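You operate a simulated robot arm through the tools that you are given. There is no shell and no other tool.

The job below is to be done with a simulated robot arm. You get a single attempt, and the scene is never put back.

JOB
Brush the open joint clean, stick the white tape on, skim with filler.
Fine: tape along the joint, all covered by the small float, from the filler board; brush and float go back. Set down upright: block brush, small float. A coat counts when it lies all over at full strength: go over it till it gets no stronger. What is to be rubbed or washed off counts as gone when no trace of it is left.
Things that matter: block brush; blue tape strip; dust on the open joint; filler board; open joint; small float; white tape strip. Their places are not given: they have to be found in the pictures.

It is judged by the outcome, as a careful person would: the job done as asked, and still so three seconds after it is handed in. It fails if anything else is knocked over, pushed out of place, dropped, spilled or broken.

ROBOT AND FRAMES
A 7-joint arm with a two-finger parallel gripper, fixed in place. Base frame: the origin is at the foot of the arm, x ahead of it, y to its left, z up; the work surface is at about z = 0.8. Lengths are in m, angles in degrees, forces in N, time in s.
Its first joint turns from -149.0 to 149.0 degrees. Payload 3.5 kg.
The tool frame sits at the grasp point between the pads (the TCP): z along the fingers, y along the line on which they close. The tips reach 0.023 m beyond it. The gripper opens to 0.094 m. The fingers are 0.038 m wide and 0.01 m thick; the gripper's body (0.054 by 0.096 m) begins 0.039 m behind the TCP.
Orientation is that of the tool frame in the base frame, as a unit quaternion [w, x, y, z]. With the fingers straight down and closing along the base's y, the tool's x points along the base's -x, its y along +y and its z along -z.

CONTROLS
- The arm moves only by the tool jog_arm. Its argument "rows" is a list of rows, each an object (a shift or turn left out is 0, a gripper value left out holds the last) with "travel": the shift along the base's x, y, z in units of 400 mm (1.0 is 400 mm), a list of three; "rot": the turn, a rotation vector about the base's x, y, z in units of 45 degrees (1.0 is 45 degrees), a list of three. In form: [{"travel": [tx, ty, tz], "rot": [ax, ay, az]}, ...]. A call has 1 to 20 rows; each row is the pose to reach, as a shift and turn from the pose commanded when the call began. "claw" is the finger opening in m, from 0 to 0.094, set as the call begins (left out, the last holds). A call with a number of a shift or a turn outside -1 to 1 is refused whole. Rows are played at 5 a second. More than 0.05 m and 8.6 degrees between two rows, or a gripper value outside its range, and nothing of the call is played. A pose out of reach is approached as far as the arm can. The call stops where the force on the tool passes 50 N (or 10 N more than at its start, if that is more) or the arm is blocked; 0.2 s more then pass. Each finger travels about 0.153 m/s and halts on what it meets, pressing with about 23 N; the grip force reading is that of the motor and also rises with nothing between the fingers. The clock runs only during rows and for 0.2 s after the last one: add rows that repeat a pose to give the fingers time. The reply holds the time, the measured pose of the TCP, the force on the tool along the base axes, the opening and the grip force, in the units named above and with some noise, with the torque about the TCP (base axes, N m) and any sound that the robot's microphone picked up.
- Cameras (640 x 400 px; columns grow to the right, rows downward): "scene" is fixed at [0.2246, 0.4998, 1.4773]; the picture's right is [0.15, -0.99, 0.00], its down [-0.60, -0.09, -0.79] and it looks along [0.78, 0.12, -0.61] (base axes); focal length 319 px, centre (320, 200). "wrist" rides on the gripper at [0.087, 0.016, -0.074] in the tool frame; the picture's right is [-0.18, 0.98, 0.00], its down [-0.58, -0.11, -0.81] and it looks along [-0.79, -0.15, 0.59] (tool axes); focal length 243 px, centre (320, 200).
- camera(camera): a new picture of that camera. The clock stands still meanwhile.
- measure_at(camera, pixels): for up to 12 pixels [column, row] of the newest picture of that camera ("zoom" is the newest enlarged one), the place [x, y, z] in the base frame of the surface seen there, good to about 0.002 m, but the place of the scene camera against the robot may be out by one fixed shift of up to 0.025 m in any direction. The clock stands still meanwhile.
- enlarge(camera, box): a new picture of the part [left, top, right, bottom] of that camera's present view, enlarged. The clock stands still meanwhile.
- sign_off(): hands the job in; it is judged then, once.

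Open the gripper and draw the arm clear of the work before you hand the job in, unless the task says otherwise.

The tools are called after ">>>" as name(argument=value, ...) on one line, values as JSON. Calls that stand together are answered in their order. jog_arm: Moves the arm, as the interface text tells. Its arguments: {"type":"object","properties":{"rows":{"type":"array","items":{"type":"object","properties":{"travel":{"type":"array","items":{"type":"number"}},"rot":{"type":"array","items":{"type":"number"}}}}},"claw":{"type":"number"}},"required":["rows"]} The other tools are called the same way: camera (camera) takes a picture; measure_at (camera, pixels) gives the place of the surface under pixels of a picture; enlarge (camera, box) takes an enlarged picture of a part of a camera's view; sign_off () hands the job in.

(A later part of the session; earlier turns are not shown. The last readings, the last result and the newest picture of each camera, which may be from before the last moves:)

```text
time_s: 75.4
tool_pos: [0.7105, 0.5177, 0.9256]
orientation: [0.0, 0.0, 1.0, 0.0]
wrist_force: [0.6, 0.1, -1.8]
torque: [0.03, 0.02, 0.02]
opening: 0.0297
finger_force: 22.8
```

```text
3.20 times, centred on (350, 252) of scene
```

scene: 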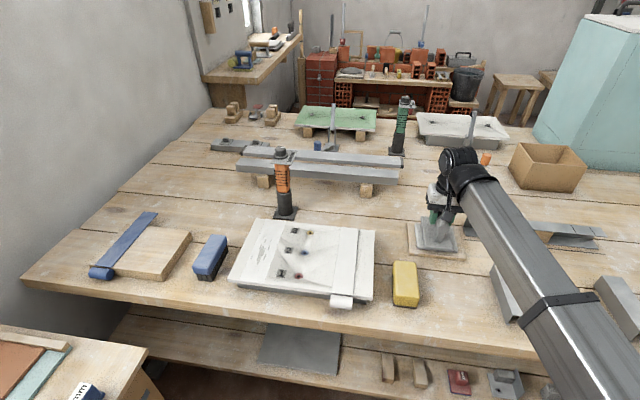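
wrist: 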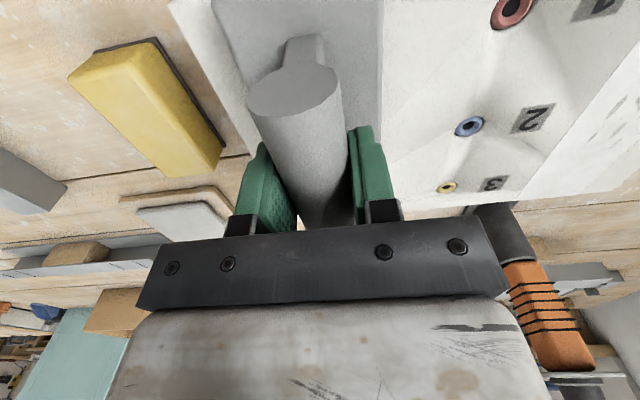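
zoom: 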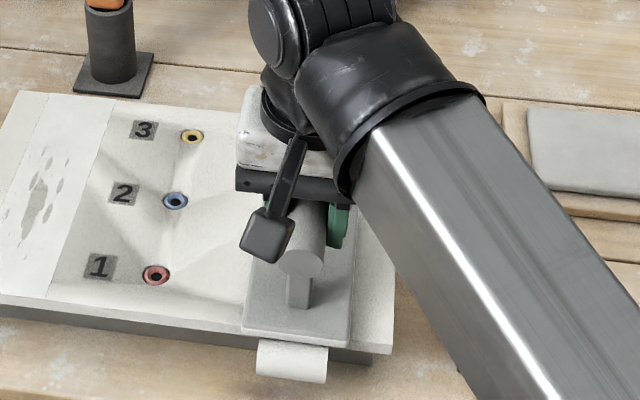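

The force has fallen to the float's weight alone, so contact was lost (some slip in the grip). I lift to look at the tape and the float's underside.

>>> jog_arm(rows=[{"travel": [0, 0, 0.04]}, {"travel": [0, -0.06, 0.12]}, {"travel": [0, -0.16, 0.17]}, {"travel": [0, -0.26, 0.19]}, {"travel": [0, -0.36, 0.19]}, {"travel": [0, -0.42, 0.19]}, {"travel": [0, -0.42, 0.19]}])

>>> camera(camera="scene")

>>> enlarge(camera="scene", box=[315, 220, 385, 310])

```text
time_s: 77.0
tool_pos: [0.711, 0.3503, 1.0006]
orientation: [0.0, 0.001, 1.0, 0.001]
wrist_force: [-0.4, 0.3, -1.9]
torque: [-0.02, 0.02, -0.02]
opening: 0.0299
finger_force: 23.2
```

```text
taken
```

scene: 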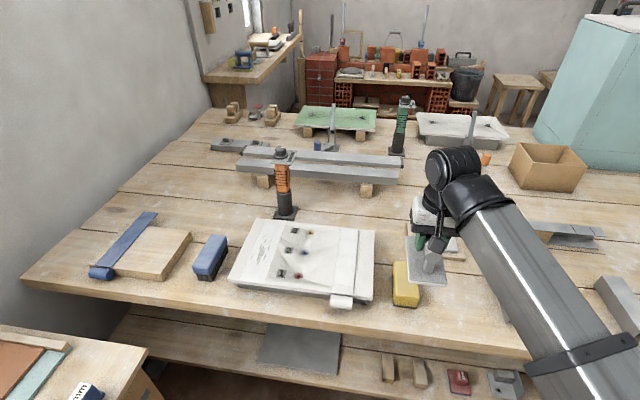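

```text
4.44 times, centred on (350, 265) of scene
```

zoom: 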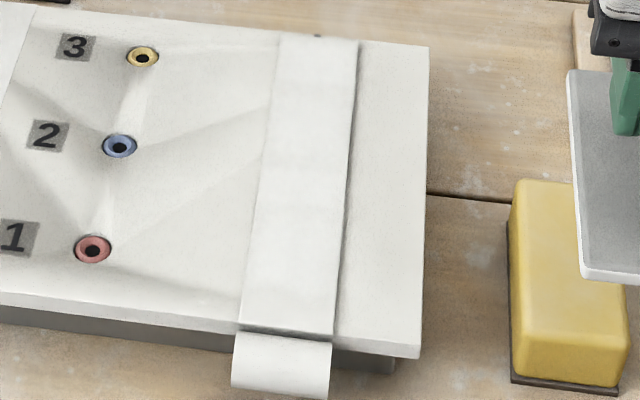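

I enlarge the tape's far and near halves to see the coat.

>>> enlarge(camera="scene", box=[335, 222, 375, 262])

>>> enlarge(camera="scene", box=[330, 258, 370, 298])

>>> enlarge(camera="scene", box=[395, 210, 465, 300])

```text
10.00 times, centred on (355, 242) of scene
```

zoom: 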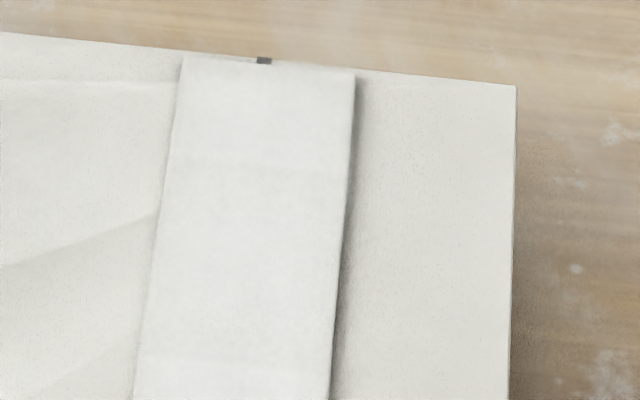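

```text
10.00 times, centred on (350, 278) of scene
```

zoom: 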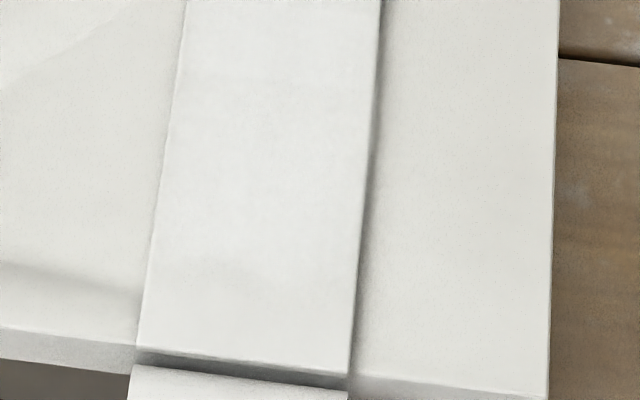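

```text
4.44 times, centred on (430, 255) of scene
```

zoom: 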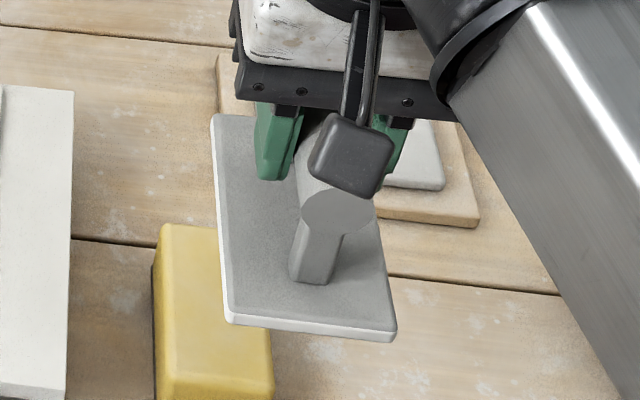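

The coat is faint and uneven toward both ends (slightly darker at the far end). I go back to the filler board for a fresh load.

>>> jog_arm(rows=[{"travel": [0.09, -0.03, 0]}, {"travel": [0.18, -0.06, 0]}, {"travel": [0.27, -0.09, 0]}, {"travel": [0.36, -0.12, -0.02]}, {"travel": [0.44, -0.16, -0.06]}, {"travel": [0.52, -0.185, -0.12]}, {"travel": [0.52, -0.185, -0.2]}, {"travel": [0.52, -0.185, -0.26]}, {"travel": [0.52, -0.185, -0.28]}, {"travel": [0.52, -0.185, -0.28]}])

```text
time_s: 79.2
tool_pos: [0.9191, 0.2749, 0.8892]
orientation: [0.0, 0.0, 1.0, 0.0]
wrist_force: [0.0, 0.1, -2.2]
torque: [-0.01, 0.01, 0.04]
opening: 0.0296
finger_force: 22.9
```

Not yet in contact at 0.8892. I go lower in 1 mm steps.

>>> jog_arm(rows=[{"travel": [0, 0, -0.0025]}, {"travel": [0, 0, -0.005]}, {"travel": [0, 0, -0.0065]}, {"travel": [0, 0, -0.0065]}])

```text
time_s: 80.2
tool_pos: [0.9204, 0.2744, 0.8888]
orientation: [0.001, 0.001, 1.0, 0.0]
wrist_force: [5.4, -1.1, 16.2]
torque: [-0.06, 0.45, 0.05]
opening: 0.0298
finger_force: 23.5
```

Contact at 16 N. I lift with the fresh load and return above the near end of the tape.

>>> jog_arm(rows=[{"travel": [0, 0, 0.002]}, {"travel": [0, 0, 0.03]}, {"travel": [0, 0, 0.12]}, {"travel": [-0.03, 0.04, 0.2]}, {"travel": [-0.1, 0.12, 0.22]}, {"travel": [-0.16, 0.2, 0.22]}, {"travel": [-0.22, 0.28, 0.22]}, {"travel": [-0.28, 0.36, 0.22]}, {"travel": [-0.34, 0.44, 0.22]}, {"travel": [-0.42, 0.52, 0.22]}, {"travel": [-0.5, 0.58, 0.2]}, {"travel": [-0.515, 0.608, 0.16]}, {"travel": [-0.515, 0.608, 0.11]}, {"travel": [-0.515, 0.608, 0.11]}])

>>> enlarge(camera="scene", box=[290, 190, 410, 315])

```text
time_s: 83.2
tool_pos: [0.7132, 0.519, 0.9302]
orientation: [0.0, 0.002, 1.0, 0.0]
wrist_force: [-0.6, 0.1, -1.4]
torque: [0.0, -0.02, -0.01]
opening: 0.0299
finger_force: 23.2
```

```text
3.20 times, centred on (350, 252) of scene
```

zoom: 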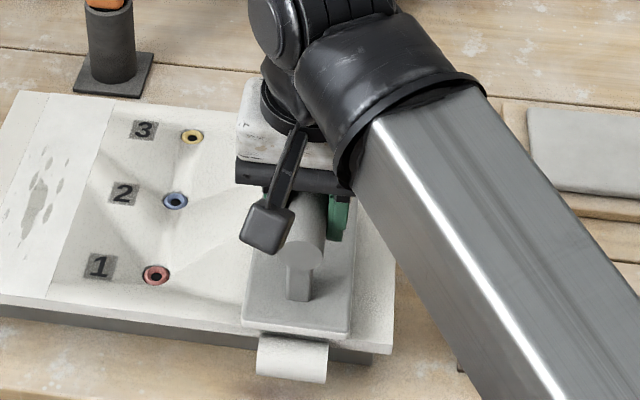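

The float is over the near end again at z 0.930. I lower onto the tape gently.

>>> jog_arm(rows=[{"travel": [0, -0.002, -0.006]}, {"travel": [0, -0.002, -0.01]}, {"travel": [0, -0.002, -0.0125]}, {"travel": [0, -0.002, -0.0125]}])

```text
time_s: 84.2
tool_pos: [0.7139, 0.5179, 0.9262]
orientation: [0.0, 0.001, 1.0, -0.001]
wrist_force: [-0.1, 0.6, -1.8]
torque: [-0.02, 0.01, 0.01]
opening: 0.0299
finger_force: 22.3
```

>>> jog_arm(rows=[{"travel": [0, 0, -0.0025]}, {"travel": [0, 0, -0.004]}, {"travel": [0, 0, -0.004]}])

```text
time_s: 85.0
tool_pos: [0.714, 0.5171, 0.9247]
orientation: [0.001, 0.001, 1.0, 0.0]
wrist_force: [2.1, 1.5, 5.5]
torque: [0.0, -0.52, 0.05]
opening: 0.03
finger_force: 23.5
```

Contact at about 7 N. I stroke to the far end, checking force there.

>>> jog_arm(rows=[{"travel": [0.04, 0, 0]}, {"travel": [0.08, 0, 0]}, {"travel": [0.12, 0, 0]}, {"travel": [0.16, 0, 0]}, {"travel": [0.2, 0, 0]}, {"travel": [0.24, 0, 0]}, {"travel": [0.28, 0, 0]}, {"travel": [0.28, 0, 0]}])

```text
time_s: 86.8
tool_pos: [0.8251, 0.5171, 0.9235]
orientation: [0.001, 0.001, 1.0, -0.001]
wrist_force: [-1.6, 0.3, 10.2]
torque: [-0.07, 0.34, -0.01]
opening: 0.0299
finger_force: 22.6
```

Contact holds at 10 N at the far end. I stroke back to the near end and again forward.

>>> jog_arm(rows=[{"travel": [0.015, 0, 0]}, {"travel": [0.015, 0, 0]}, {"travel": [-0.03, 0, 0]}, {"travel": [-0.07, 0, 0]}, {"travel": [-0.11, 0, 0]}, {"travel": [-0.15, 0, 0]}, {"travel": [-0.19, 0, 0]}, {"travel": [-0.23, 0, 0]}, {"travel": [-0.27, 0, 0]}, {"travel": [-0.29, 0, 0]}, {"travel": [-0.29, 0, 0]}])

```text
time_s: 89.2
tool_pos: [0.7117, 0.5178, 0.9249]
orientation: [0.001, 0.001, 1.0, 0.0]
wrist_force: [0.6, -1.2, 3.0]
torque: [-0.05, -0.16, -0.02]
opening: 0.0297
finger_force: 23.6
```

Contact is still there (3 N plus the weight). I press about 0.6 mm more and make another pair of strokes.

>>> jog_arm(rows=[{"travel": [0, 0, -0.0015]}, {"travel": [0.04, 0, -0.0015]}, {"travel": [0.08, 0, -0.0015]}, {"travel": [0.12, 0, -0.0015]}, {"travel": [0.16, 0, -0.0015]}, {"travel": [0.2, 0, -0.0015]}, {"travel": [0.24, 0, -0.0015]}, {"travel": [0.28, 0, -0.0015]}, {"travel": [0.3, 0, -0.0015]}, {"travel": [0.26, 0, -0.0015]}, {"travel": [0.22, 0, -0.0015]}, {"travel": [0.18, 0, -0.0015]}, {"travel": [0.14, 0, -0.0015]}, {"travel": [0.1, 0, -0.0015]}, {"travel": [0.06, 0, -0.0015]}, {"travel": [0.02, 0, -0.0015]}, {"travel": [-0.01, 0, -0.0015]}, {"travel": [-0.01, 0, -0.0015]}])

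```text
time_s: 93.0
tool_pos: [0.7065, 0.5164, 0.9242]
orientation: [-0.001, 0.001, 1.0, -0.001]
wrist_force: [0.7, -0.1, -0.6]
torque: [-0.02, -0.03, -0.05]
opening: 0.0299
finger_force: 23.4
```

I lift and move aside to compare the coat.

>>> jog_arm(rows=[{"travel": [0, 0, 0.04]}, {"travel": [0, -0.06, 0.12]}, {"travel": [0, -0.16, 0.17]}, {"travel": [0, -0.26, 0.19]}, {"travel": [0, -0.36, 0.19]}, {"travel": [0, -0.42, 0.19]}, {"travel": [0, -0.42, 0.19]}])

>>> enlarge(camera="scene", box=[335, 222, 375, 262])

>>> enlarge(camera="scene", box=[330, 258, 370, 298])

>>> enlarge(camera="scene", box=[315, 220, 385, 310])

>>> enlarge(camera="scene", box=[395, 210, 465, 300])

```text
time_s: 94.6
tool_pos: [0.7053, 0.3505, 0.9985]
orientation: [-0.001, 0.0, 1.0, 0.0]
wrist_force: [0.0, -0.5, -1.6]
torque: [-0.01, -0.02, 0.0]
opening: 0.03
finger_force: 23.0
```

```text
10.00 times, centred on (355, 242) of scene
```

zoom: 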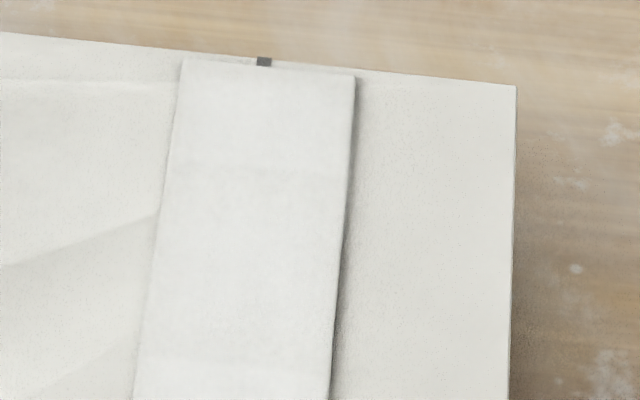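

```text
10.00 times, centred on (350, 278) of scene
```

zoom: 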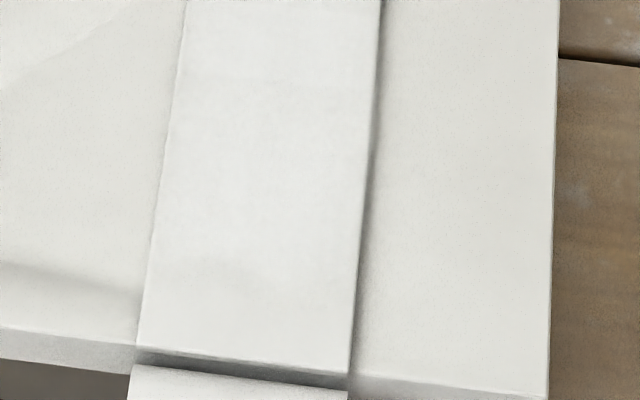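

```text
4.44 times, centred on (350, 265) of scene
```

zoom: 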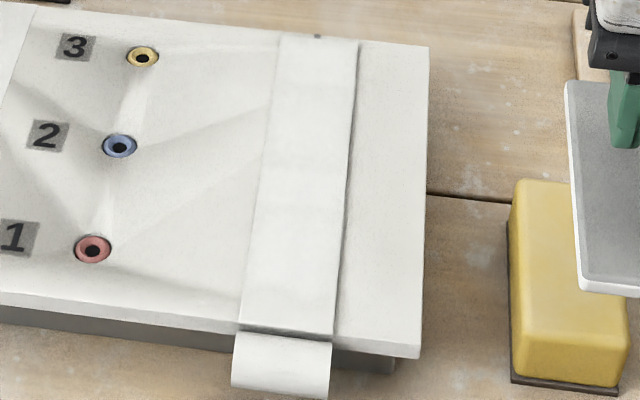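

```text
4.44 times, centred on (430, 255) of scene
```

zoom: 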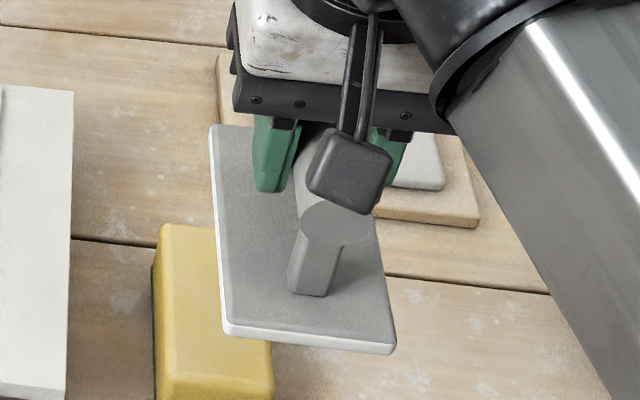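

The far half looks a bit whiter and more even now; a faint tone boundary remains near the near end (zoom (220,270)). I take a closer look with the wrist camera from the left side.

>>> jog_arm(rows=[{"travel": [-0.08, 0.06, 0.02]}, {"travel": [-0.14, 0.16, 0.04]}, {"travel": [-0.18, 0.26, 0.04]}, {"travel": [-0.22, 0.36, 0.04]}, {"travel": [-0.25, 0.46, 0.04]}, {"travel": [-0.27, 0.56, 0.04]}, {"travel": [-0.28, 0.66, 0.04]}, {"travel": [-0.28, 0.76, 0.04]}, {"travel": [-0.28, 0.86, 0.04]}, {"travel": [-0.28, 0.93, 0.04]}, {"travel": [-0.28, 0.93, 0.04]}])

>>> camera(camera="wrist")

```text
time_s: 97.0
tool_pos: [0.5931, 0.7228, 1.015]
orientation: [0.0, 0.001, 1.0, 0.0]
wrist_force: [-0.4, 0.6, -1.9]
torque: [0.0, 0.02, -0.02]
opening: 0.0301
finger_force: 23.5
```

```text
taken
```

wrist: 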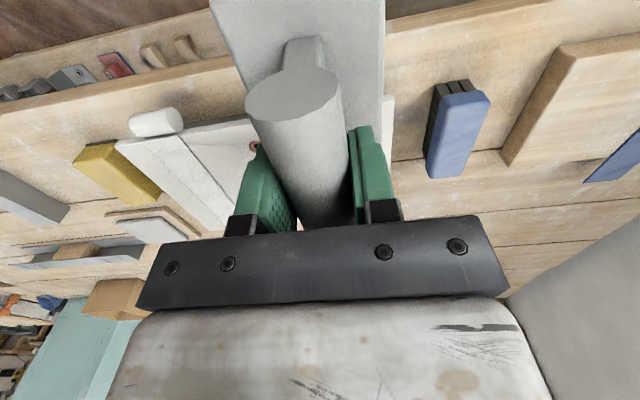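

>>> enlarge(camera="wrist", box=[115, 95, 245, 235])

>>> enlarge(camera="wrist", box=[125, 100, 195, 165])

>>> enlarge(camera="wrist", box=[165, 160, 245, 235])

```text
2.86 times, centred on (180, 165) of wrist
```

zoom: 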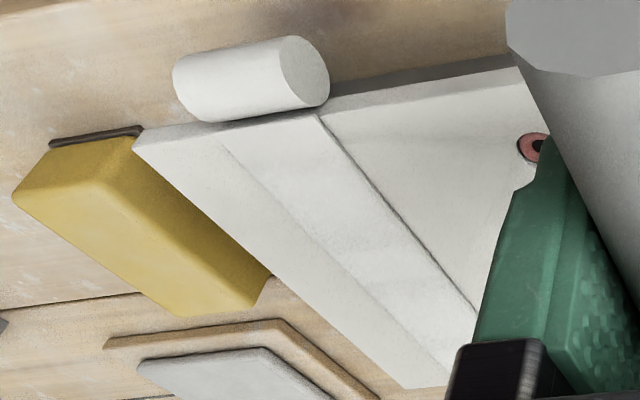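

```text
6.15 times, centred on (160, 132) of wrist
```

zoom: 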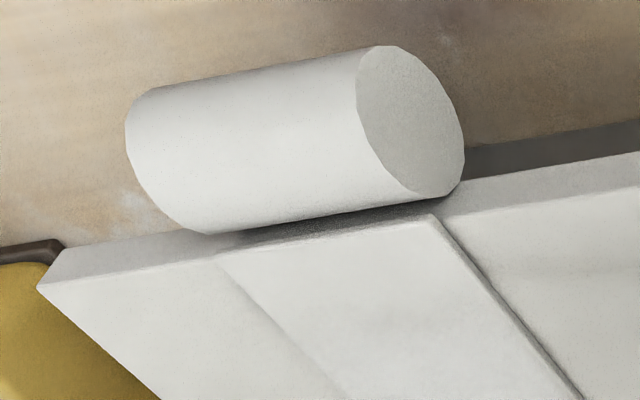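

```text
5.33 times, centred on (205, 198) of wrist
```

zoom: 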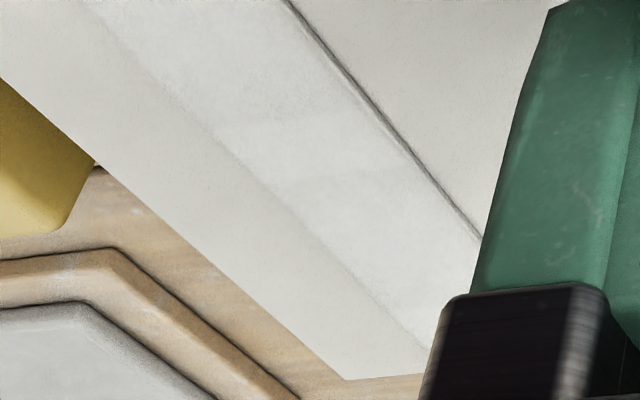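

The mid part shows a whiter coat while both ends look weaker, since the strokes covered the ends only briefly. The float still carries filler, so I return and rub the near end with short strokes.

>>> jog_arm(rows=[{"travel": [0.05, -0.09, 0]}, {"travel": [0.1, -0.18, 0]}, {"travel": [0.16, -0.27, 0]}, {"travel": [0.22, -0.36, -0.02]}, {"travel": [0.27, -0.44, -0.06]}, {"travel": [0.305, -0.5145, -0.12]}, {"travel": [0.305, -0.5145, -0.18]}, {"travel": [0.305, -0.5145, -0.21]}, {"travel": [0.305, -0.5145, -0.22]}, {"travel": [0.305, -0.5145, -0.22]}])

```text
time_s: 99.2
tool_pos: [0.7169, 0.5164, 0.9273]
orientation: [0.0, 0.001, 1.0, 0.0]
wrist_force: [-0.5, 0.4, -1.4]
torque: [0.01, 0.02, 0.02]
opening: 0.0298
finger_force: 22.6
```

>>> jog_arm(rows=[{"travel": [0, 0, -0.005]}, {"travel": [0, 0, -0.008]}, {"travel": [0, 0, -0.0105]}, {"travel": [0, 0, -0.0105]}])

```text
time_s: 100.2
tool_pos: [0.717, 0.5157, 0.9248]
orientation: [0.002, 0.001, 1.0, 0.0]
wrist_force: [0.6, 0.0, 5.1]
torque: [-0.01, -0.21, 0.0]
opening: 0.0296
finger_force: 22.5
```

Contact about 7 N, fairly balanced. I rub the near end with short strokes.

>>> jog_arm(rows=[{"travel": [-0.02, 0, -0.001]}, {"travel": [-0.045, 0, -0.001]}, {"travel": [0.0, 0, -0.001]}, {"travel": [0.045, 0, -0.001]}, {"travel": [0.0, 0, -0.001]}, {"travel": [-0.045, 0, -0.001]}, {"travel": [0.0, 0, -0.001]}, {"travel": [0.045, 0, -0.001]}, {"travel": [0.0, 0.005, -0.0015]}, {"travel": [-0.045, 0.005, -0.0015]}, {"travel": [0.0, 0.005, -0.0015]}, {"travel": [0.045, 0.005, -0.0015]}, {"travel": [0.0, 0.005, -0.0015]}, {"travel": [-0.045, 0.005, -0.0015]}, {"travel": [0.0, 0.0, -0.002]}, {"travel": [0.045, 0.0, -0.002]}, {"travel": [0.0, 0.0, -0.002]}, {"travel": [-0.045, 0.0, -0.002]}, {"travel": [0.0, 0.0, -0.002]}, {"travel": [0.045, 0.0, -0.002]}])

```text
time_s: 104.4
tool_pos: [0.7332, 0.5165, 0.9235]
orientation: [0.0, 0.002, 1.0, 0.0]
wrist_force: [-3.4, 0.7, 10.5]
torque: [0.02, 0.32, -0.04]
opening: 0.0297
finger_force: 23.4
```

Contact stays at about 12 N. I stroke to the far end and rub there with short strokes.

>>> jog_arm(rows=[{"travel": [0.05, 0, 0]}, {"travel": [0.1, 0, 0]}, {"travel": [0.15, 0, 0]}, {"travel": [0.2, 0, 0]}, {"travel": [0.25, 0, 0]}, {"travel": [0.2, 0, 0]}, {"travel": [0.16, 0, 0]}, {"travel": [0.2, 0, 0]}, {"travel": [0.25, 0, 0]}, {"travel": [0.2, 0, 0]}, {"travel": [0.16, 0, 0]}, {"travel": [0.2, 0, 0]}, {"travel": [0.25, 0, 0]}, {"travel": [0.2, 0, 0]}, {"travel": [0.16, 0, 0]}, {"travel": [0.2, 0, 0]}, {"travel": [0.25, 0, 0]}, {"travel": [0.2, 0, 0]}, {"travel": [0.16, 0, 0]}, {"travel": [0.16, 0, 0]}])

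```text
time_s: 108.6
tool_pos: [0.7981, 0.5159, 0.9233]
orientation: [-0.001, 0.001, 1.0, 0.0]
wrist_force: [-0.3, 0.0, -1.1]
torque: [-0.01, -0.01, 0.01]
opening: 0.0296
finger_force: 22.9
```

Contact got light; I lower a bit more and continue at the far end.

>>> jog_arm(rows=[{"travel": [0, 0, -0.002]}, {"travel": [0, 0, -0.0035]}, {"travel": [0, 0, -0.0035]}])

```text
time_s: 109.4
tool_pos: [0.7976, 0.5149, 0.9216]
orientation: [0.0, 0.0, 1.0, 0.0]
wrist_force: [2.5, -1.1, 19.8]
torque: [-0.03, 0.03, 0.02]
opening: 0.0296
finger_force: 23.2
```

Firm contact at 20 N, balanced. I rub at the far end, then stroke the whole length.

>>> jog_arm(rows=[{"travel": [0.04, 0.003, 0.001]}, {"travel": [0.085, 0.005, 0.001]}, {"travel": [0.04, 0.005, 0.001]}, {"travel": [0.0, 0.005, 0.001]}, {"travel": [0.04, 0.005, 0.001]}, {"travel": [0.085, 0.005, 0.001]}, {"travel": [0.04, 0.005, 0.001]}, {"travel": [0.0, 0.005, 0.001]}, {"travel": [0.04, 0.005, 0.001]}, {"travel": [0.085, 0.005, 0.001]}, {"travel": [0.04, 0.005, 0.001]}, {"travel": [-0.01, 0.005, 0.001]}, {"travel": [-0.06, 0.005, 0.001]}, {"travel": [-0.11, 0.005, 0.001]}, {"travel": [-0.16, 0.005, 0.001]}, {"travel": [-0.2, 0.005, 0.001]}, {"travel": [-0.24, 0.005, 0.001]}, {"travel": [-0.2, 0.005, 0.001]}, {"travel": [-0.24, 0.005, 0.001]}, {"travel": [-0.24, 0.005, 0.001]}])

```text
time_s: 113.6
tool_pos: [0.7017, 0.5186, 0.9231]
orientation: [0.0, 0.001, 1.0, 0.001]
wrist_force: [5.3, 1.0, 18.2]
torque: [0.0, -0.23, 0.0]
opening: 0.0297
finger_force: 23.1
```

Contact was kept (18 N). A few more strokes at the near end and along the whole, then I inspect.

>>> jog_arm(rows=[{"travel": [0.04, 0, 0]}, {"travel": [0.08, 0, 0]}, {"travel": [0.04, 0, 0]}, {"travel": [0.0, 0, 0]}, {"travel": [0.04, 0, 0]}, {"travel": [0.08, 0, 0]}, {"travel": [0.12, 0, 0]}, {"travel": [0.16, 0, 0]}, {"travel": [0.2, 0, 0]}, {"travel": [0.24, 0, 0]}, {"travel": [0.28, 0, 0]}, {"travel": [0.32, 0, 0]}, {"travel": [0.28, 0, 0]}, {"travel": [0.24, 0, 0]}, {"travel": [0.2, 0, 0]}, {"travel": [0.16, 0, 0]}, {"travel": [0.12, 0, 0]}, {"travel": [0.08, 0, 0]}, {"travel": [0.03, 0, 0]}, {"travel": [0.0, 0, 0]}])

>>> jog_arm(rows=[{"travel": [0, 0, 0.04]}, {"travel": [0, -0.06, 0.12]}, {"travel": [0, -0.16, 0.17]}, {"travel": [0, -0.26, 0.19]}, {"travel": [0, -0.36, 0.19]}, {"travel": [0, -0.42, 0.19]}, {"travel": [0, -0.42, 0.19]}])

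>>> enlarge(camera="scene", box=[335, 222, 375, 262])

>>> enlarge(camera="scene", box=[330, 258, 370, 298])

>>> enlarge(camera="scene", box=[315, 220, 385, 310])

>>> enlarge(camera="scene", box=[395, 210, 465, 300])

```text
time_s: 117.8
tool_pos: [0.7009, 0.5175, 0.9223]
orientation: [0.0, 0.001, 1.0, 0.0]
wrist_force: [0.3, -0.2, 1.3]
torque: [-0.03, 0.15, 0.07]
opening: 0.0299
finger_force: 23.3
```

```text
time_s: 119.4
tool_pos: [0.7012, 0.3491, 0.9973]
orientation: [0.0, 0.002, 1.0, -0.001]
wrist_force: [0.3, -0.2, -2.2]
torque: [-0.02, -0.02, -0.02]
opening: 0.03
finger_force: 23.4
```

```text
10.00 times, centred on (355, 242) of scene
```

zoom: 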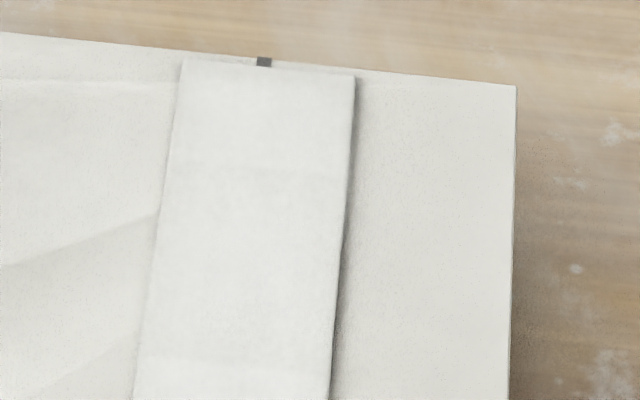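

```text
10.00 times, centred on (350, 278) of scene
```

zoom: 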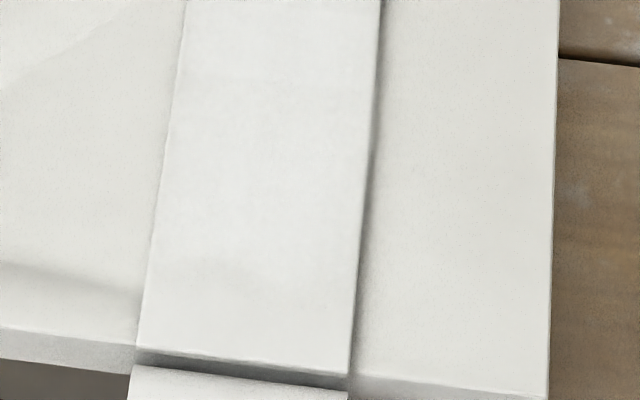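

```text
4.44 times, centred on (350, 265) of scene
```

zoom: 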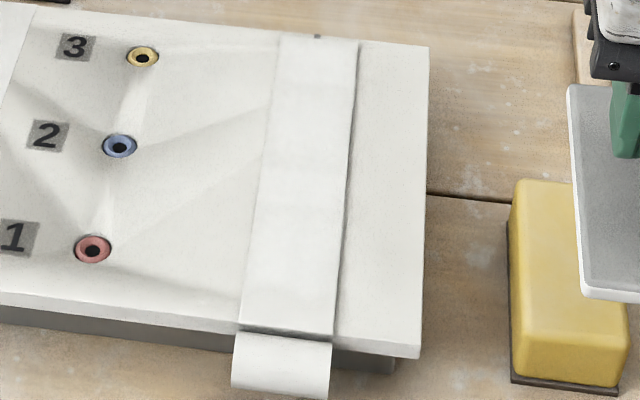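

```text
4.44 times, centred on (430, 255) of scene
```

zoom: 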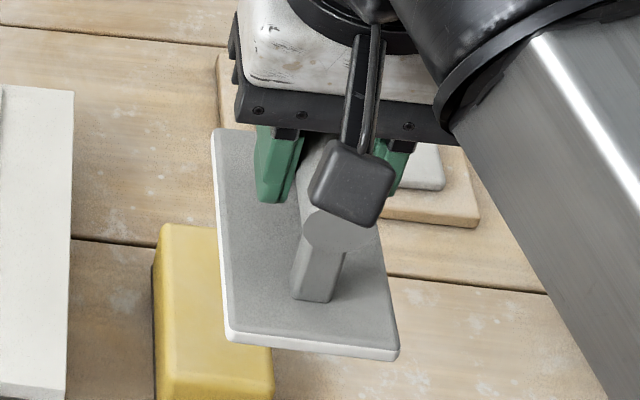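

The picture is hardly changed from before, suggesting the coat is near its full strength. I compare from the same wrist viewpoint as earlier.

>>> jog_arm(rows=[{"travel": [-0.08, 0.06, 0.02]}, {"travel": [-0.14, 0.16, 0.04]}, {"travel": [-0.18, 0.26, 0.04]}, {"travel": [-0.22, 0.36, 0.04]}, {"travel": [-0.25, 0.46, 0.04]}, {"travel": [-0.27, 0.56, 0.04]}, {"travel": [-0.27, 0.66, 0.04]}, {"travel": [-0.27, 0.76, 0.04]}, {"travel": [-0.27, 0.86, 0.04]}, {"travel": [-0.27, 0.935, 0.045]}, {"travel": [-0.27, 0.935, 0.045]}])

>>> enlarge(camera="wrist", box=[115, 95, 245, 235])

>>> enlarge(camera="wrist", box=[125, 100, 195, 165])

>>> enlarge(camera="wrist", box=[165, 160, 245, 235])

```text
time_s: 121.8
tool_pos: [0.5936, 0.7273, 1.016]
orientation: [0.0, 0.0, 1.0, 0.0]
wrist_force: [-0.1, -0.2, -0.7]
torque: [0.0, 0.02, 0.03]
opening: 0.0295
finger_force: 22.6
```

```text
2.86 times, centred on (180, 165) of wrist
```

zoom: 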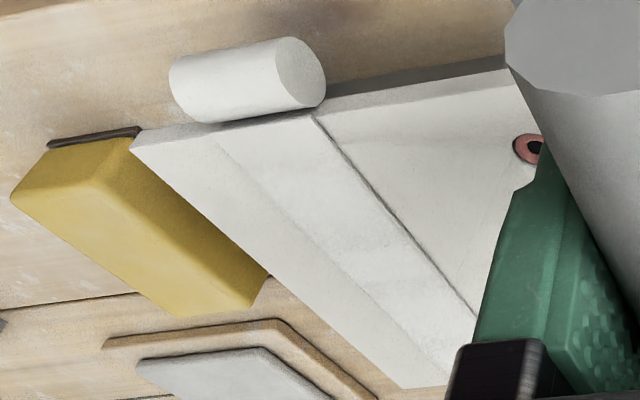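

```text
6.15 times, centred on (160, 132) of wrist
```

zoom: 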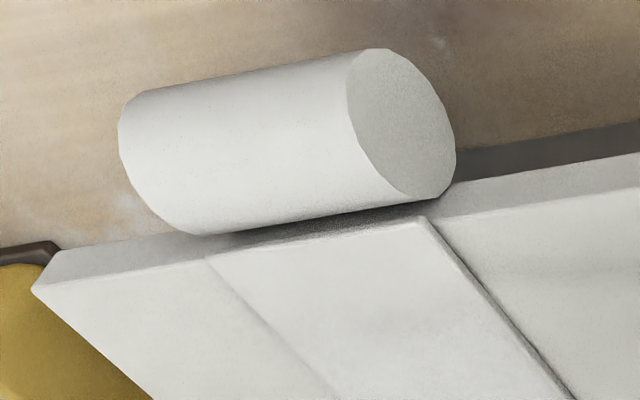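

```text
5.33 times, centred on (205, 198) of wrist
```

zoom: 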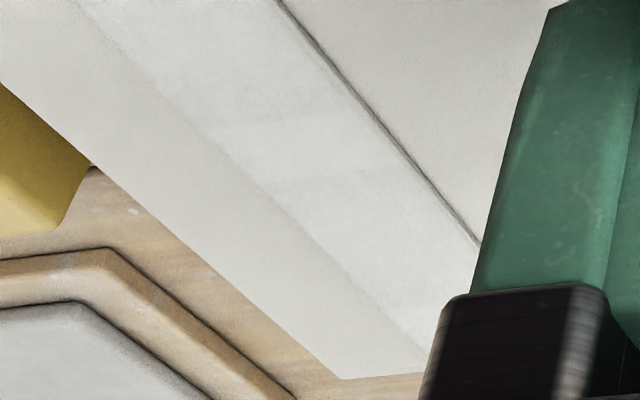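

The coat now looks more even and cooler white over the whole tape. To be sure it gets no stronger, I fetch one more load and repeat; first back toward the filler board.

>>> jog_arm(rows=[{"travel": [0.06, -0.09, 0]}, {"travel": [0.12, -0.18, 0]}, {"travel": [0.18, -0.27, 0]}, {"travel": [0.24, -0.36, 0]}, {"travel": [0.3, -0.45, 0]}, {"travel": [0.36, -0.54, 0]}, {"travel": [0.42, -0.63, 0]}, {"travel": [0.48, -0.72, 0]}, {"travel": [0.54, -0.81, 0]}, {"travel": [0.6, -0.9, 0]}, {"travel": [0.66, -0.98, -0.02]}, {"travel": [0.66, -0.98, -0.02]}])

>>> jog_arm(rows=[{"travel": [0.08, -0.06, -0.02]}, {"travel": [0.153, -0.148, -0.06]}, {"travel": [0.153, -0.148, -0.14]}, {"travel": [0.153, -0.148, -0.22]}, {"travel": [0.153, -0.148, -0.28]}, {"travel": [0.153, -0.148, -0.295]}, {"travel": [0.153, -0.148, -0.295]}])

```text
time_s: 124.4
tool_pos: [0.8596, 0.3296, 1.0077]
orientation: [0.0, 0.001, 1.0, -0.001]
wrist_force: [-0.5, 0.1, -1.7]
torque: [0.01, -0.02, 0.01]
opening: 0.0298
finger_force: 23.3
```

```text
time_s: 126.0
tool_pos: [0.9183, 0.2717, 0.8909]
orientation: [0.0, 0.001, 1.0, 0.0]
wrist_force: [-0.6, 0.1, -2.1]
torque: [-0.01, 0.02, 0.01]
opening: 0.0299
finger_force: 23.1
```

At z 0.891 over the filler. I lower step by step to touch it.

>>> jog_arm(rows=[{"travel": [0, 0.005, -0.006]}, {"travel": [0, 0.005, -0.01]}, {"travel": [0, 0.005, -0.0125]}, {"travel": [0, 0.005, -0.0145]}, {"travel": [0, 0.005, -0.0145]}])

```text
time_s: 127.2
tool_pos: [0.9185, 0.2755, 0.8863]
orientation: [0.0, 0.001, 1.0, 0.0]
wrist_force: [0.5, -1.3, 6.5]
torque: [-0.05, 0.34, -0.02]
opening: 0.0297
finger_force: 23.0
```

Contact at 6.5 N. I press slightly more, then lift and return to the tape.

>>> jog_arm(rows=[{"travel": [0, 0, -0.0015]}, {"travel": [0, 0, -0.0015]}, {"travel": [0, 0, 0.03]}, {"travel": [0, 0, 0.12]}, {"travel": [-0.03, 0.04, 0.2]}, {"travel": [-0.1, 0.12, 0.22]}, {"travel": [-0.16, 0.2, 0.22]}, {"travel": [-0.22, 0.28, 0.22]}, {"travel": [-0.28, 0.36, 0.22]}, {"travel": [-0.34, 0.44, 0.22]}, {"travel": [-0.42, 0.52, 0.22]}, {"travel": [-0.49, 0.58, 0.2]}, {"travel": [-0.5, 0.605, 0.16]}, {"travel": [-0.5, 0.605, 0.11]}, {"travel": [-0.5, 0.605, 0.1]}, {"travel": [-0.5, 0.605, 0.1]}])

```text
time_s: 130.6
tool_pos: [0.7198, 0.5174, 0.924]
orientation: [0.001, 0.002, 1.0, 0.0]
wrist_force: [0.0, -0.1, -2.0]
torque: [0.01, 0.0, 0.01]
opening: 0.0299
finger_force: 23.4
```

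>>> jog_arm(rows=[{"travel": [0, 0, -0.0025]}, {"travel": [0, 0, -0.005]}, {"travel": [0, 0, -0.0065]}, {"travel": [0, 0, -0.0065]}])

```text
time_s: 131.6
tool_pos: [0.7194, 0.5176, 0.9209]
orientation: [0.0, 0.0, 1.0, 0.0]
wrist_force: [-0.2, 0.4, 1.1]
torque: [0.01, -0.1, 0.06]
opening: 0.0294
finger_force: 22.5
```

Light contact (about 3 N). I press about 0.8 mm more and rub the near end, then on along the tape.

>>> jog_arm(rows=[{"travel": [0, 0, -0.002]}, {"travel": [-0.04, 0, -0.002]}, {"travel": [-0.07, 0, -0.002]}, {"travel": [-0.03, 0, -0.002]}, {"travel": [0.01, 0, -0.002]}, {"travel": [-0.03, 0, -0.002]}, {"travel": [-0.07, 0, -0.002]}, {"travel": [-0.03, 0, -0.002]}, {"travel": [0.01, 0, -0.002]}, {"travel": [0.05, 0, -0.002]}, {"travel": [0.09, 0, -0.002]}, {"travel": [0.13, 0, -0.002]}, {"travel": [0.17, 0, -0.002]}, {"travel": [0.21, 0, -0.002]}, {"travel": [0.25, 0, -0.002]}, {"travel": [0.29, 0, -0.002]}, {"travel": [0.25, 0, -0.002]}, {"travel": [0.21, 0, -0.002]}, {"travel": [0.25, 0, -0.002]}, {"travel": [0.29, 0, -0.002]}])

```text
time_s: 135.8
tool_pos: [0.8343, 0.5167, 0.9215]
orientation: [0.0, 0.001, 1.0, 0.0]
wrist_force: [-2.8, -0.5, 7.5]
torque: [0.02, -0.01, -0.01]
opening: 0.0299
finger_force: 23.4
```

Good contact at 9–10 N. I continue with rubs at the far end and full-length strokes.

>>> jog_arm(rows=[{"travel": [-0.04, 0.005, 0]}, {"travel": [-0.08, 0.005, 0]}, {"travel": [-0.04, 0.005, 0]}, {"travel": [0.0, 0.005, 0]}, {"travel": [-0.04, 0.005, 0]}, {"travel": [-0.09, 0.005, 0]}, {"travel": [-0.14, 0.005, 0]}, {"travel": [-0.19, 0.005, 0]}, {"travel": [-0.24, 0.005, 0]}, {"travel": [-0.29, 0.005, 0]}, {"travel": [-0.34, 0.005, 0]}, {"travel": [-0.36, -0.004, -0.001]}, {"travel": [-0.31, -0.004, -0.001]}, {"travel": [-0.26, -0.004, -0.001]}, {"travel": [-0.21, -0.004, -0.001]}, {"travel": [-0.16, -0.004, -0.001]}, {"travel": [-0.11, -0.004, -0.001]}, {"travel": [-0.06, -0.004, -0.001]}, {"travel": [-0.01, -0.004, -0.001]}, {"travel": [-0.01, -0.004, -0.001]}])

```text
time_s: 140.0
tool_pos: [0.8302, 0.5149, 0.9204]
orientation: [0.001, 0.0, 1.0, 0.0]
wrist_force: [0.2, 0.5, 4.9]
torque: [0.02, 0.0, 0.0]
opening: 0.03
finger_force: 22.6
```

Contact still 5–7 N. One more stroke back to the near end, then I lift aside to look.

>>> jog_arm(rows=[{"travel": [-0.05, 0.004, -0.0005]}, {"travel": [-0.1, 0.004, -0.0005]}, {"travel": [-0.15, 0.004, -0.0005]}, {"travel": [-0.2, 0.004, -0.0005]}, {"travel": [-0.25, 0.004, -0.0005]}, {"travel": [-0.3, 0.004, -0.0005]}, {"travel": [-0.33, 0.004, -0.0005]}, {"travel": [-0.28, 0.004, -0.001]}, {"travel": [-0.33, 0.004, -0.001]}, {"travel": [-0.33, 0.004, 0.04]}, {"travel": [-0.33, -0.05, 0.12]}, {"travel": [-0.33, -0.15, 0.17]}, {"travel": [-0.33, -0.25, 0.2]}, {"travel": [-0.33, -0.35, 0.2]}, {"travel": [-0.33, -0.42, 0.2]}, {"travel": [-0.33, -0.42, 0.2]}])

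>>> enlarge(camera="scene", box=[335, 222, 375, 262])

>>> enlarge(camera="scene", box=[330, 258, 370, 298])

>>> enlarge(camera="scene", box=[315, 220, 385, 310])

>>> camera(camera="scene")

```text
time_s: 143.4
tool_pos: [0.7003, 0.3478, 1.0015]
orientation: [0.0, 0.0, 1.0, 0.0]
wrist_force: [-0.1, 0.6, -1.1]
torque: [0.03, -0.01, 0.0]
opening: 0.0295
finger_force: 22.7
```

```text
10.00 times, centred on (355, 242) of scene
```

zoom: 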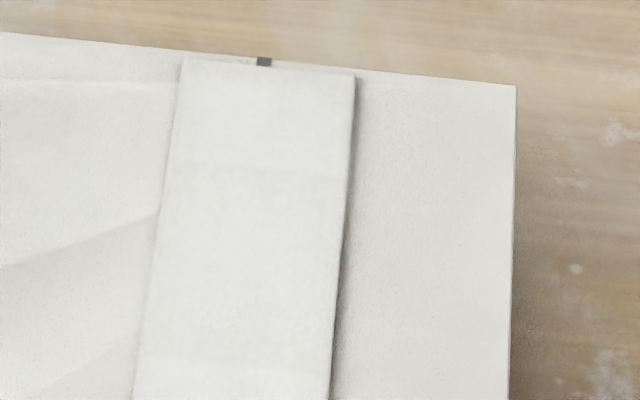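

```text
10.00 times, centred on (350, 278) of scene
```

zoom: 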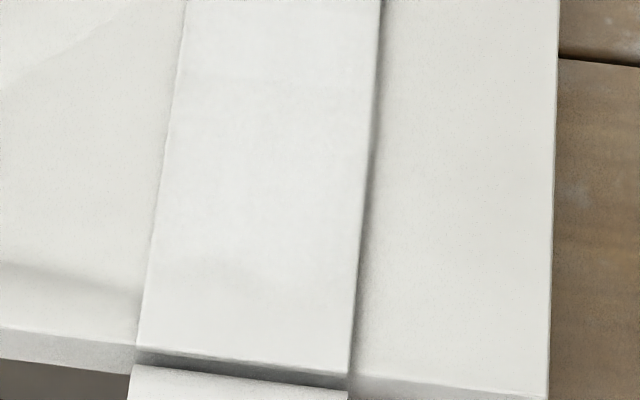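

```text
4.44 times, centred on (350, 265) of scene
```

zoom: 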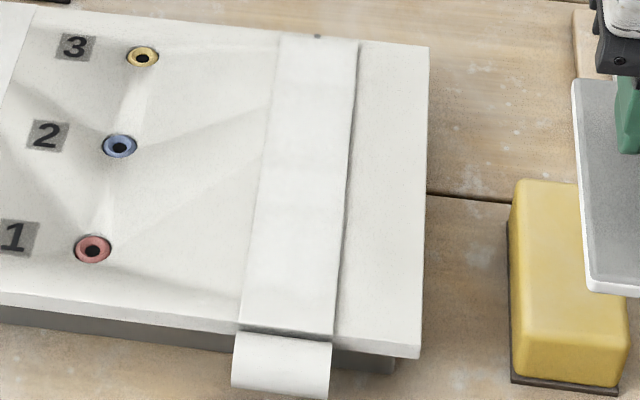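

```text
taken
```

scene: 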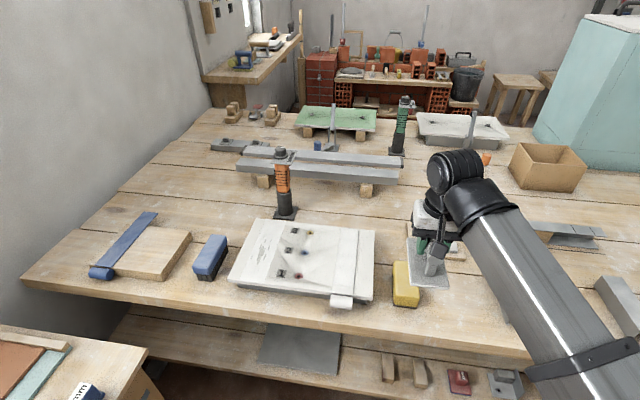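

The pictures no longer change between rounds. For a last check of evenness I look closely at the near end from the right with the wrist camera.

>>> jog_arm(rows=[{"travel": [-0.11, -0.01, 0]}, {"travel": [-0.22, -0.02, 0]}, {"travel": [-0.32, -0.03, -0.02]}, {"travel": [-0.32, -0.03, -0.1]}, {"travel": [-0.32, -0.03, -0.18]}, {"travel": [-0.32, -0.03, -0.2]}, {"travel": [-0.32, -0.03, -0.2]}])

>>> camera(camera="wrist")

```text
time_s: 145.0
tool_pos: [0.5706, 0.3344, 0.9193]
orientation: [0.0, 0.001, 1.0, 0.0]
wrist_force: [-0.2, -0.6, -1.7]
torque: [0.01, 0.02, 0.03]
opening: 0.0297
finger_force: 23.1
```

```text
taken
```

wrist: 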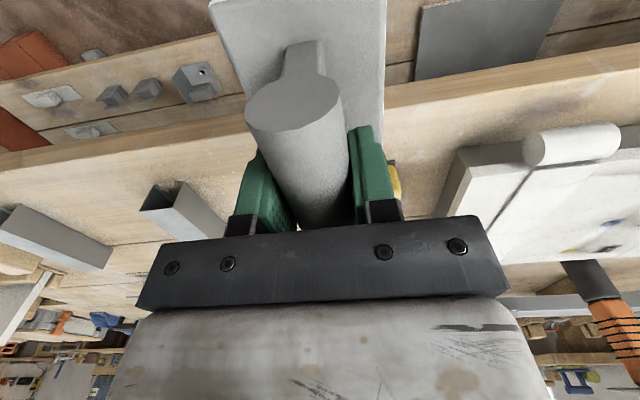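

>>> enlarge(camera="wrist", box=[470, 110, 640, 260])

>>> enlarge(camera="wrist", box=[510, 115, 640, 200])

```text
2.67 times, centred on (555, 185) of wrist
```

zoom: 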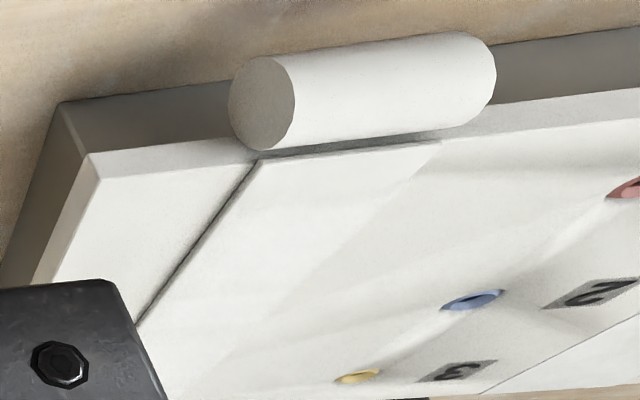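

```text
4.71 times, centred on (575, 158) of wrist
```

zoom: 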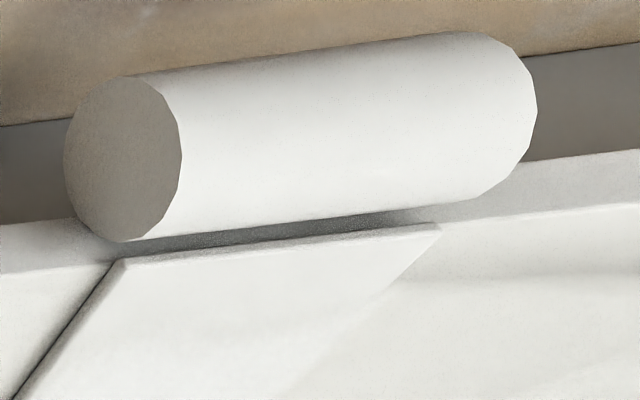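

The near end looks evenly white. I move forward (higher, over the sponge) for the same close look at the far end.

>>> jog_arm(rows=[{"travel": [0, 0, 0.08]}, {"travel": [0.09, 0, 0.12]}, {"travel": [0.18, 0, 0.12]}, {"travel": [0.27, 0, 0.12]}, {"travel": [0.36, 0, 0.12]}, {"travel": [0.42, 0, 0.12]}, {"travel": [0.42, 0, 0.12]}])

>>> camera(camera="wrist")

>>> enlarge(camera="wrist", box=[460, 0, 640, 210])

```text
time_s: 146.6
tool_pos: [0.7391, 0.3361, 0.969]
orientation: [0.0, 0.001, 1.0, 0.0]
wrist_force: [-0.3, -0.1, -2.3]
torque: [0.01, 0.0, -0.02]
opening: 0.0299
finger_force: 23.0
```

```text
taken
```

wrist: 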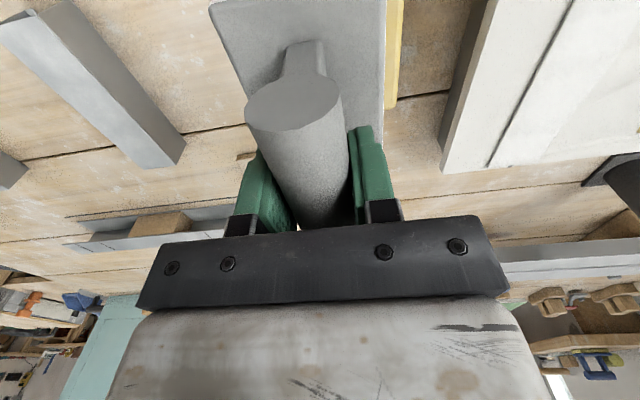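

```text
1.90 times, centred on (550, 105) of wrist
```

zoom: 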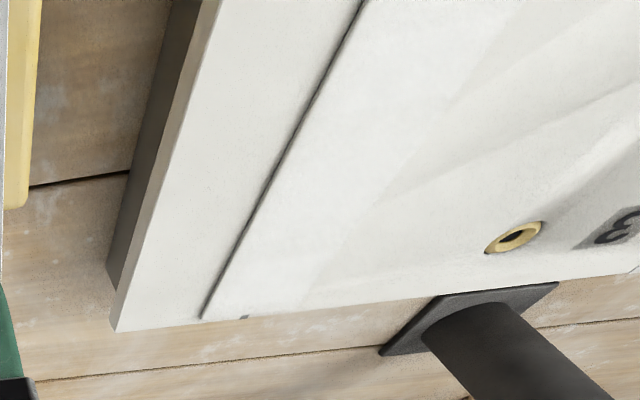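

The tape shows a uniform coat up to its far end. I enlarge the far part once more.

>>> enlarge(camera="wrist", box=[480, 70, 620, 180])

>>> enlarge(camera="wrist", box=[540, 0, 640, 90])

```text
3.64 times, centred on (550, 125) of wrist
```

zoom: 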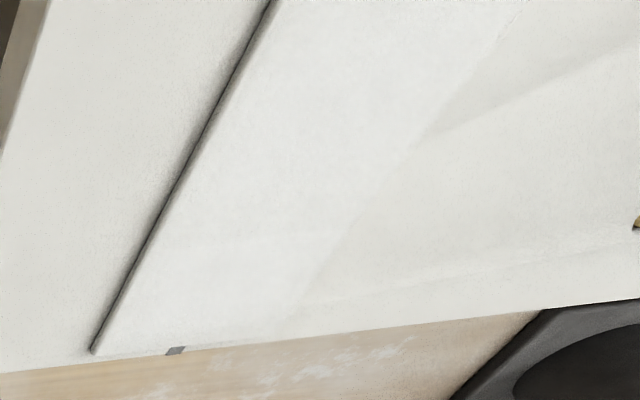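

```text
4.44 times, centred on (590, 45) of wrist
```

zoom: 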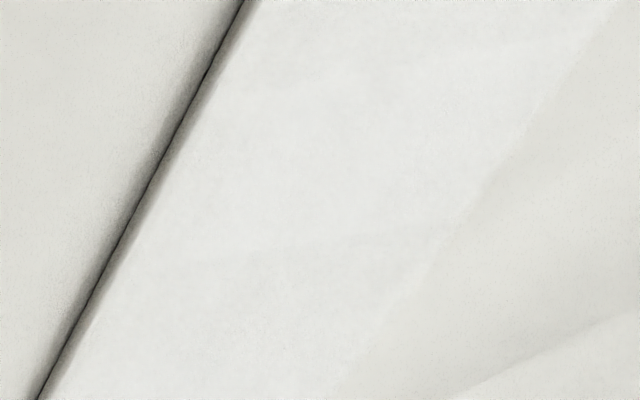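

A very faint line remains toward the far end (zoom (230,225)). I take a fresh load once more and then rub both ends with the float centred over them.

>>> jog_arm(rows=[{"travel": [0.09, -0.03, 0]}, {"travel": [0.18, -0.06, 0]}, {"travel": [0.27, -0.09, 0]}, {"travel": [0.36, -0.12, -0.02]}, {"travel": [0.45, -0.152, -0.06]}, {"travel": [0.45, -0.152, -0.13]}, {"travel": [0.45, -0.152, -0.19]}, {"travel": [0.45, -0.152, -0.205]}, {"travel": [0.45, -0.152, -0.205]}])

```text
time_s: 148.6
tool_pos: [0.9187, 0.2747, 0.8866]
orientation: [0.0, 0.001, 1.0, -0.001]
wrist_force: [0.3, 0.0, -1.3]
torque: [-0.01, 0.03, 0.02]
opening: 0.03
finger_force: 23.7
```

>>> jog_arm(rows=[{"travel": [0, 0, -0.0035]}, {"travel": [0, 0, -0.006]}, {"travel": [0, 0, -0.008]}, {"travel": [0, 0, -0.008]}])

```text
time_s: 149.6
tool_pos: [0.9181, 0.2738, 0.8835]
orientation: [0.001, 0.001, 1.0, 0.0]
wrist_force: [-4.4, 0.7, 13.7]
torque: [-0.11, -0.21, -0.02]
opening: 0.0299
finger_force: 23.3
```

Loaded again (14 N contact). I carry the float over the far end of the tape (TCP x 0.865).

>>> jog_arm(rows=[{"travel": [0, 0, 0.03]}, {"travel": [0, 0, 0.12]}, {"travel": [0, 0, 0.2]}, {"travel": [-0.02, 0.1, 0.22]}, {"travel": [-0.04, 0.2, 0.22]}, {"travel": [-0.07, 0.3, 0.22]}, {"travel": [-0.09, 0.4, 0.22]}, {"travel": [-0.11, 0.5, 0.22]}, {"travel": [-0.1325, 0.609, 0.2]}, {"travel": [-0.1325, 0.609, 0.14]}, {"travel": [-0.1325, 0.609, 0.1]}, {"travel": [-0.1325, 0.609, 0.1]}])

```text
time_s: 152.2
tool_pos: [0.8653, 0.5171, 0.9213]
orientation: [0.0, 0.001, 1.0, 0.0]
wrist_force: [-0.2, 0.2, -1.6]
torque: [0.03, 0.01, -0.03]
opening: 0.0298
finger_force: 22.9
```

>>> jog_arm(rows=[{"travel": [0, 0, -0.003]}, {"travel": [0, 0, -0.005]}, {"travel": [0, 0, -0.005]}])

```text
time_s: 153.0
tool_pos: [0.8661, 0.5161, 0.9215]
orientation: [0.0, 0.001, 1.0, 0.0]
wrist_force: [0.5, 0.2, -1.9]
torque: [0.01, 0.01, 0.02]
opening: 0.0298
finger_force: 23.1
```

>>> jog_arm(rows=[{"travel": [0, 0, -0.003]}, {"travel": [0, 0, -0.005]}, {"travel": [0, 0, -0.005]}])

```text
time_s: 153.8
tool_pos: [0.8678, 0.517, 0.9192]
orientation: [0.001, 0.001, 1.0, -0.001]
wrist_force: [2.6, -1.0, 10.3]
torque: [-0.08, 0.25, 0.03]
opening: 0.0297
finger_force: 23.0
```

Contact at about 12 N at the far end. I rub back and forth there.

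>>> jog_arm(rows=[{"travel": [-0.04, 0, 0]}, {"travel": [-0.09, 0, 0]}, {"travel": [-0.04, 0, 0]}, {"travel": [0.01, 0, 0]}, {"travel": [-0.04, 0, 0]}, {"travel": [-0.09, 0, 0]}, {"travel": [-0.04, 0, 0]}, {"travel": [0.01, 0, 0]}, {"travel": [-0.04, 0, -0.0005]}, {"travel": [-0.09, 0, -0.0005]}, {"travel": [-0.04, 0, -0.0005]}, {"travel": [0.01, 0, -0.0005]}, {"travel": [-0.04, 0, -0.0005]}, {"travel": [-0.09, 0, -0.0005]}, {"travel": [-0.04, 0, -0.0005]}, {"travel": [0.01, 0, -0.0005]}, {"travel": [-0.04, 0, -0.001]}, {"travel": [-0.09, 0, -0.001]}, {"travel": [-0.14, 0, -0.001]}, {"travel": [-0.14, 0, -0.001]}])

```text
time_s: 158.0
tool_pos: [0.8096, 0.5182, 0.9195]
orientation: [0.0, 0.001, 1.0, 0.0]
wrist_force: [0.0, 0.2, -2.7]
torque: [-0.03, 0.0, -0.04]
opening: 0.0296
finger_force: 22.5
```

Contact got lost at the end; I lower a bit to regain it here.

>>> jog_arm(rows=[{"travel": [0, 0, -0.002]}, {"travel": [0, 0, -0.004]}, {"travel": [0, 0, -0.004]}])

```text
time_s: 158.8
tool_pos: [0.8099, 0.5178, 0.9181]
orientation: [0.001, 0.001, 1.0, 0.0]
wrist_force: [0.0, -1.9, 17.9]
torque: [-0.12, -0.1, -0.02]
opening: 0.0297
finger_force: 22.9
```

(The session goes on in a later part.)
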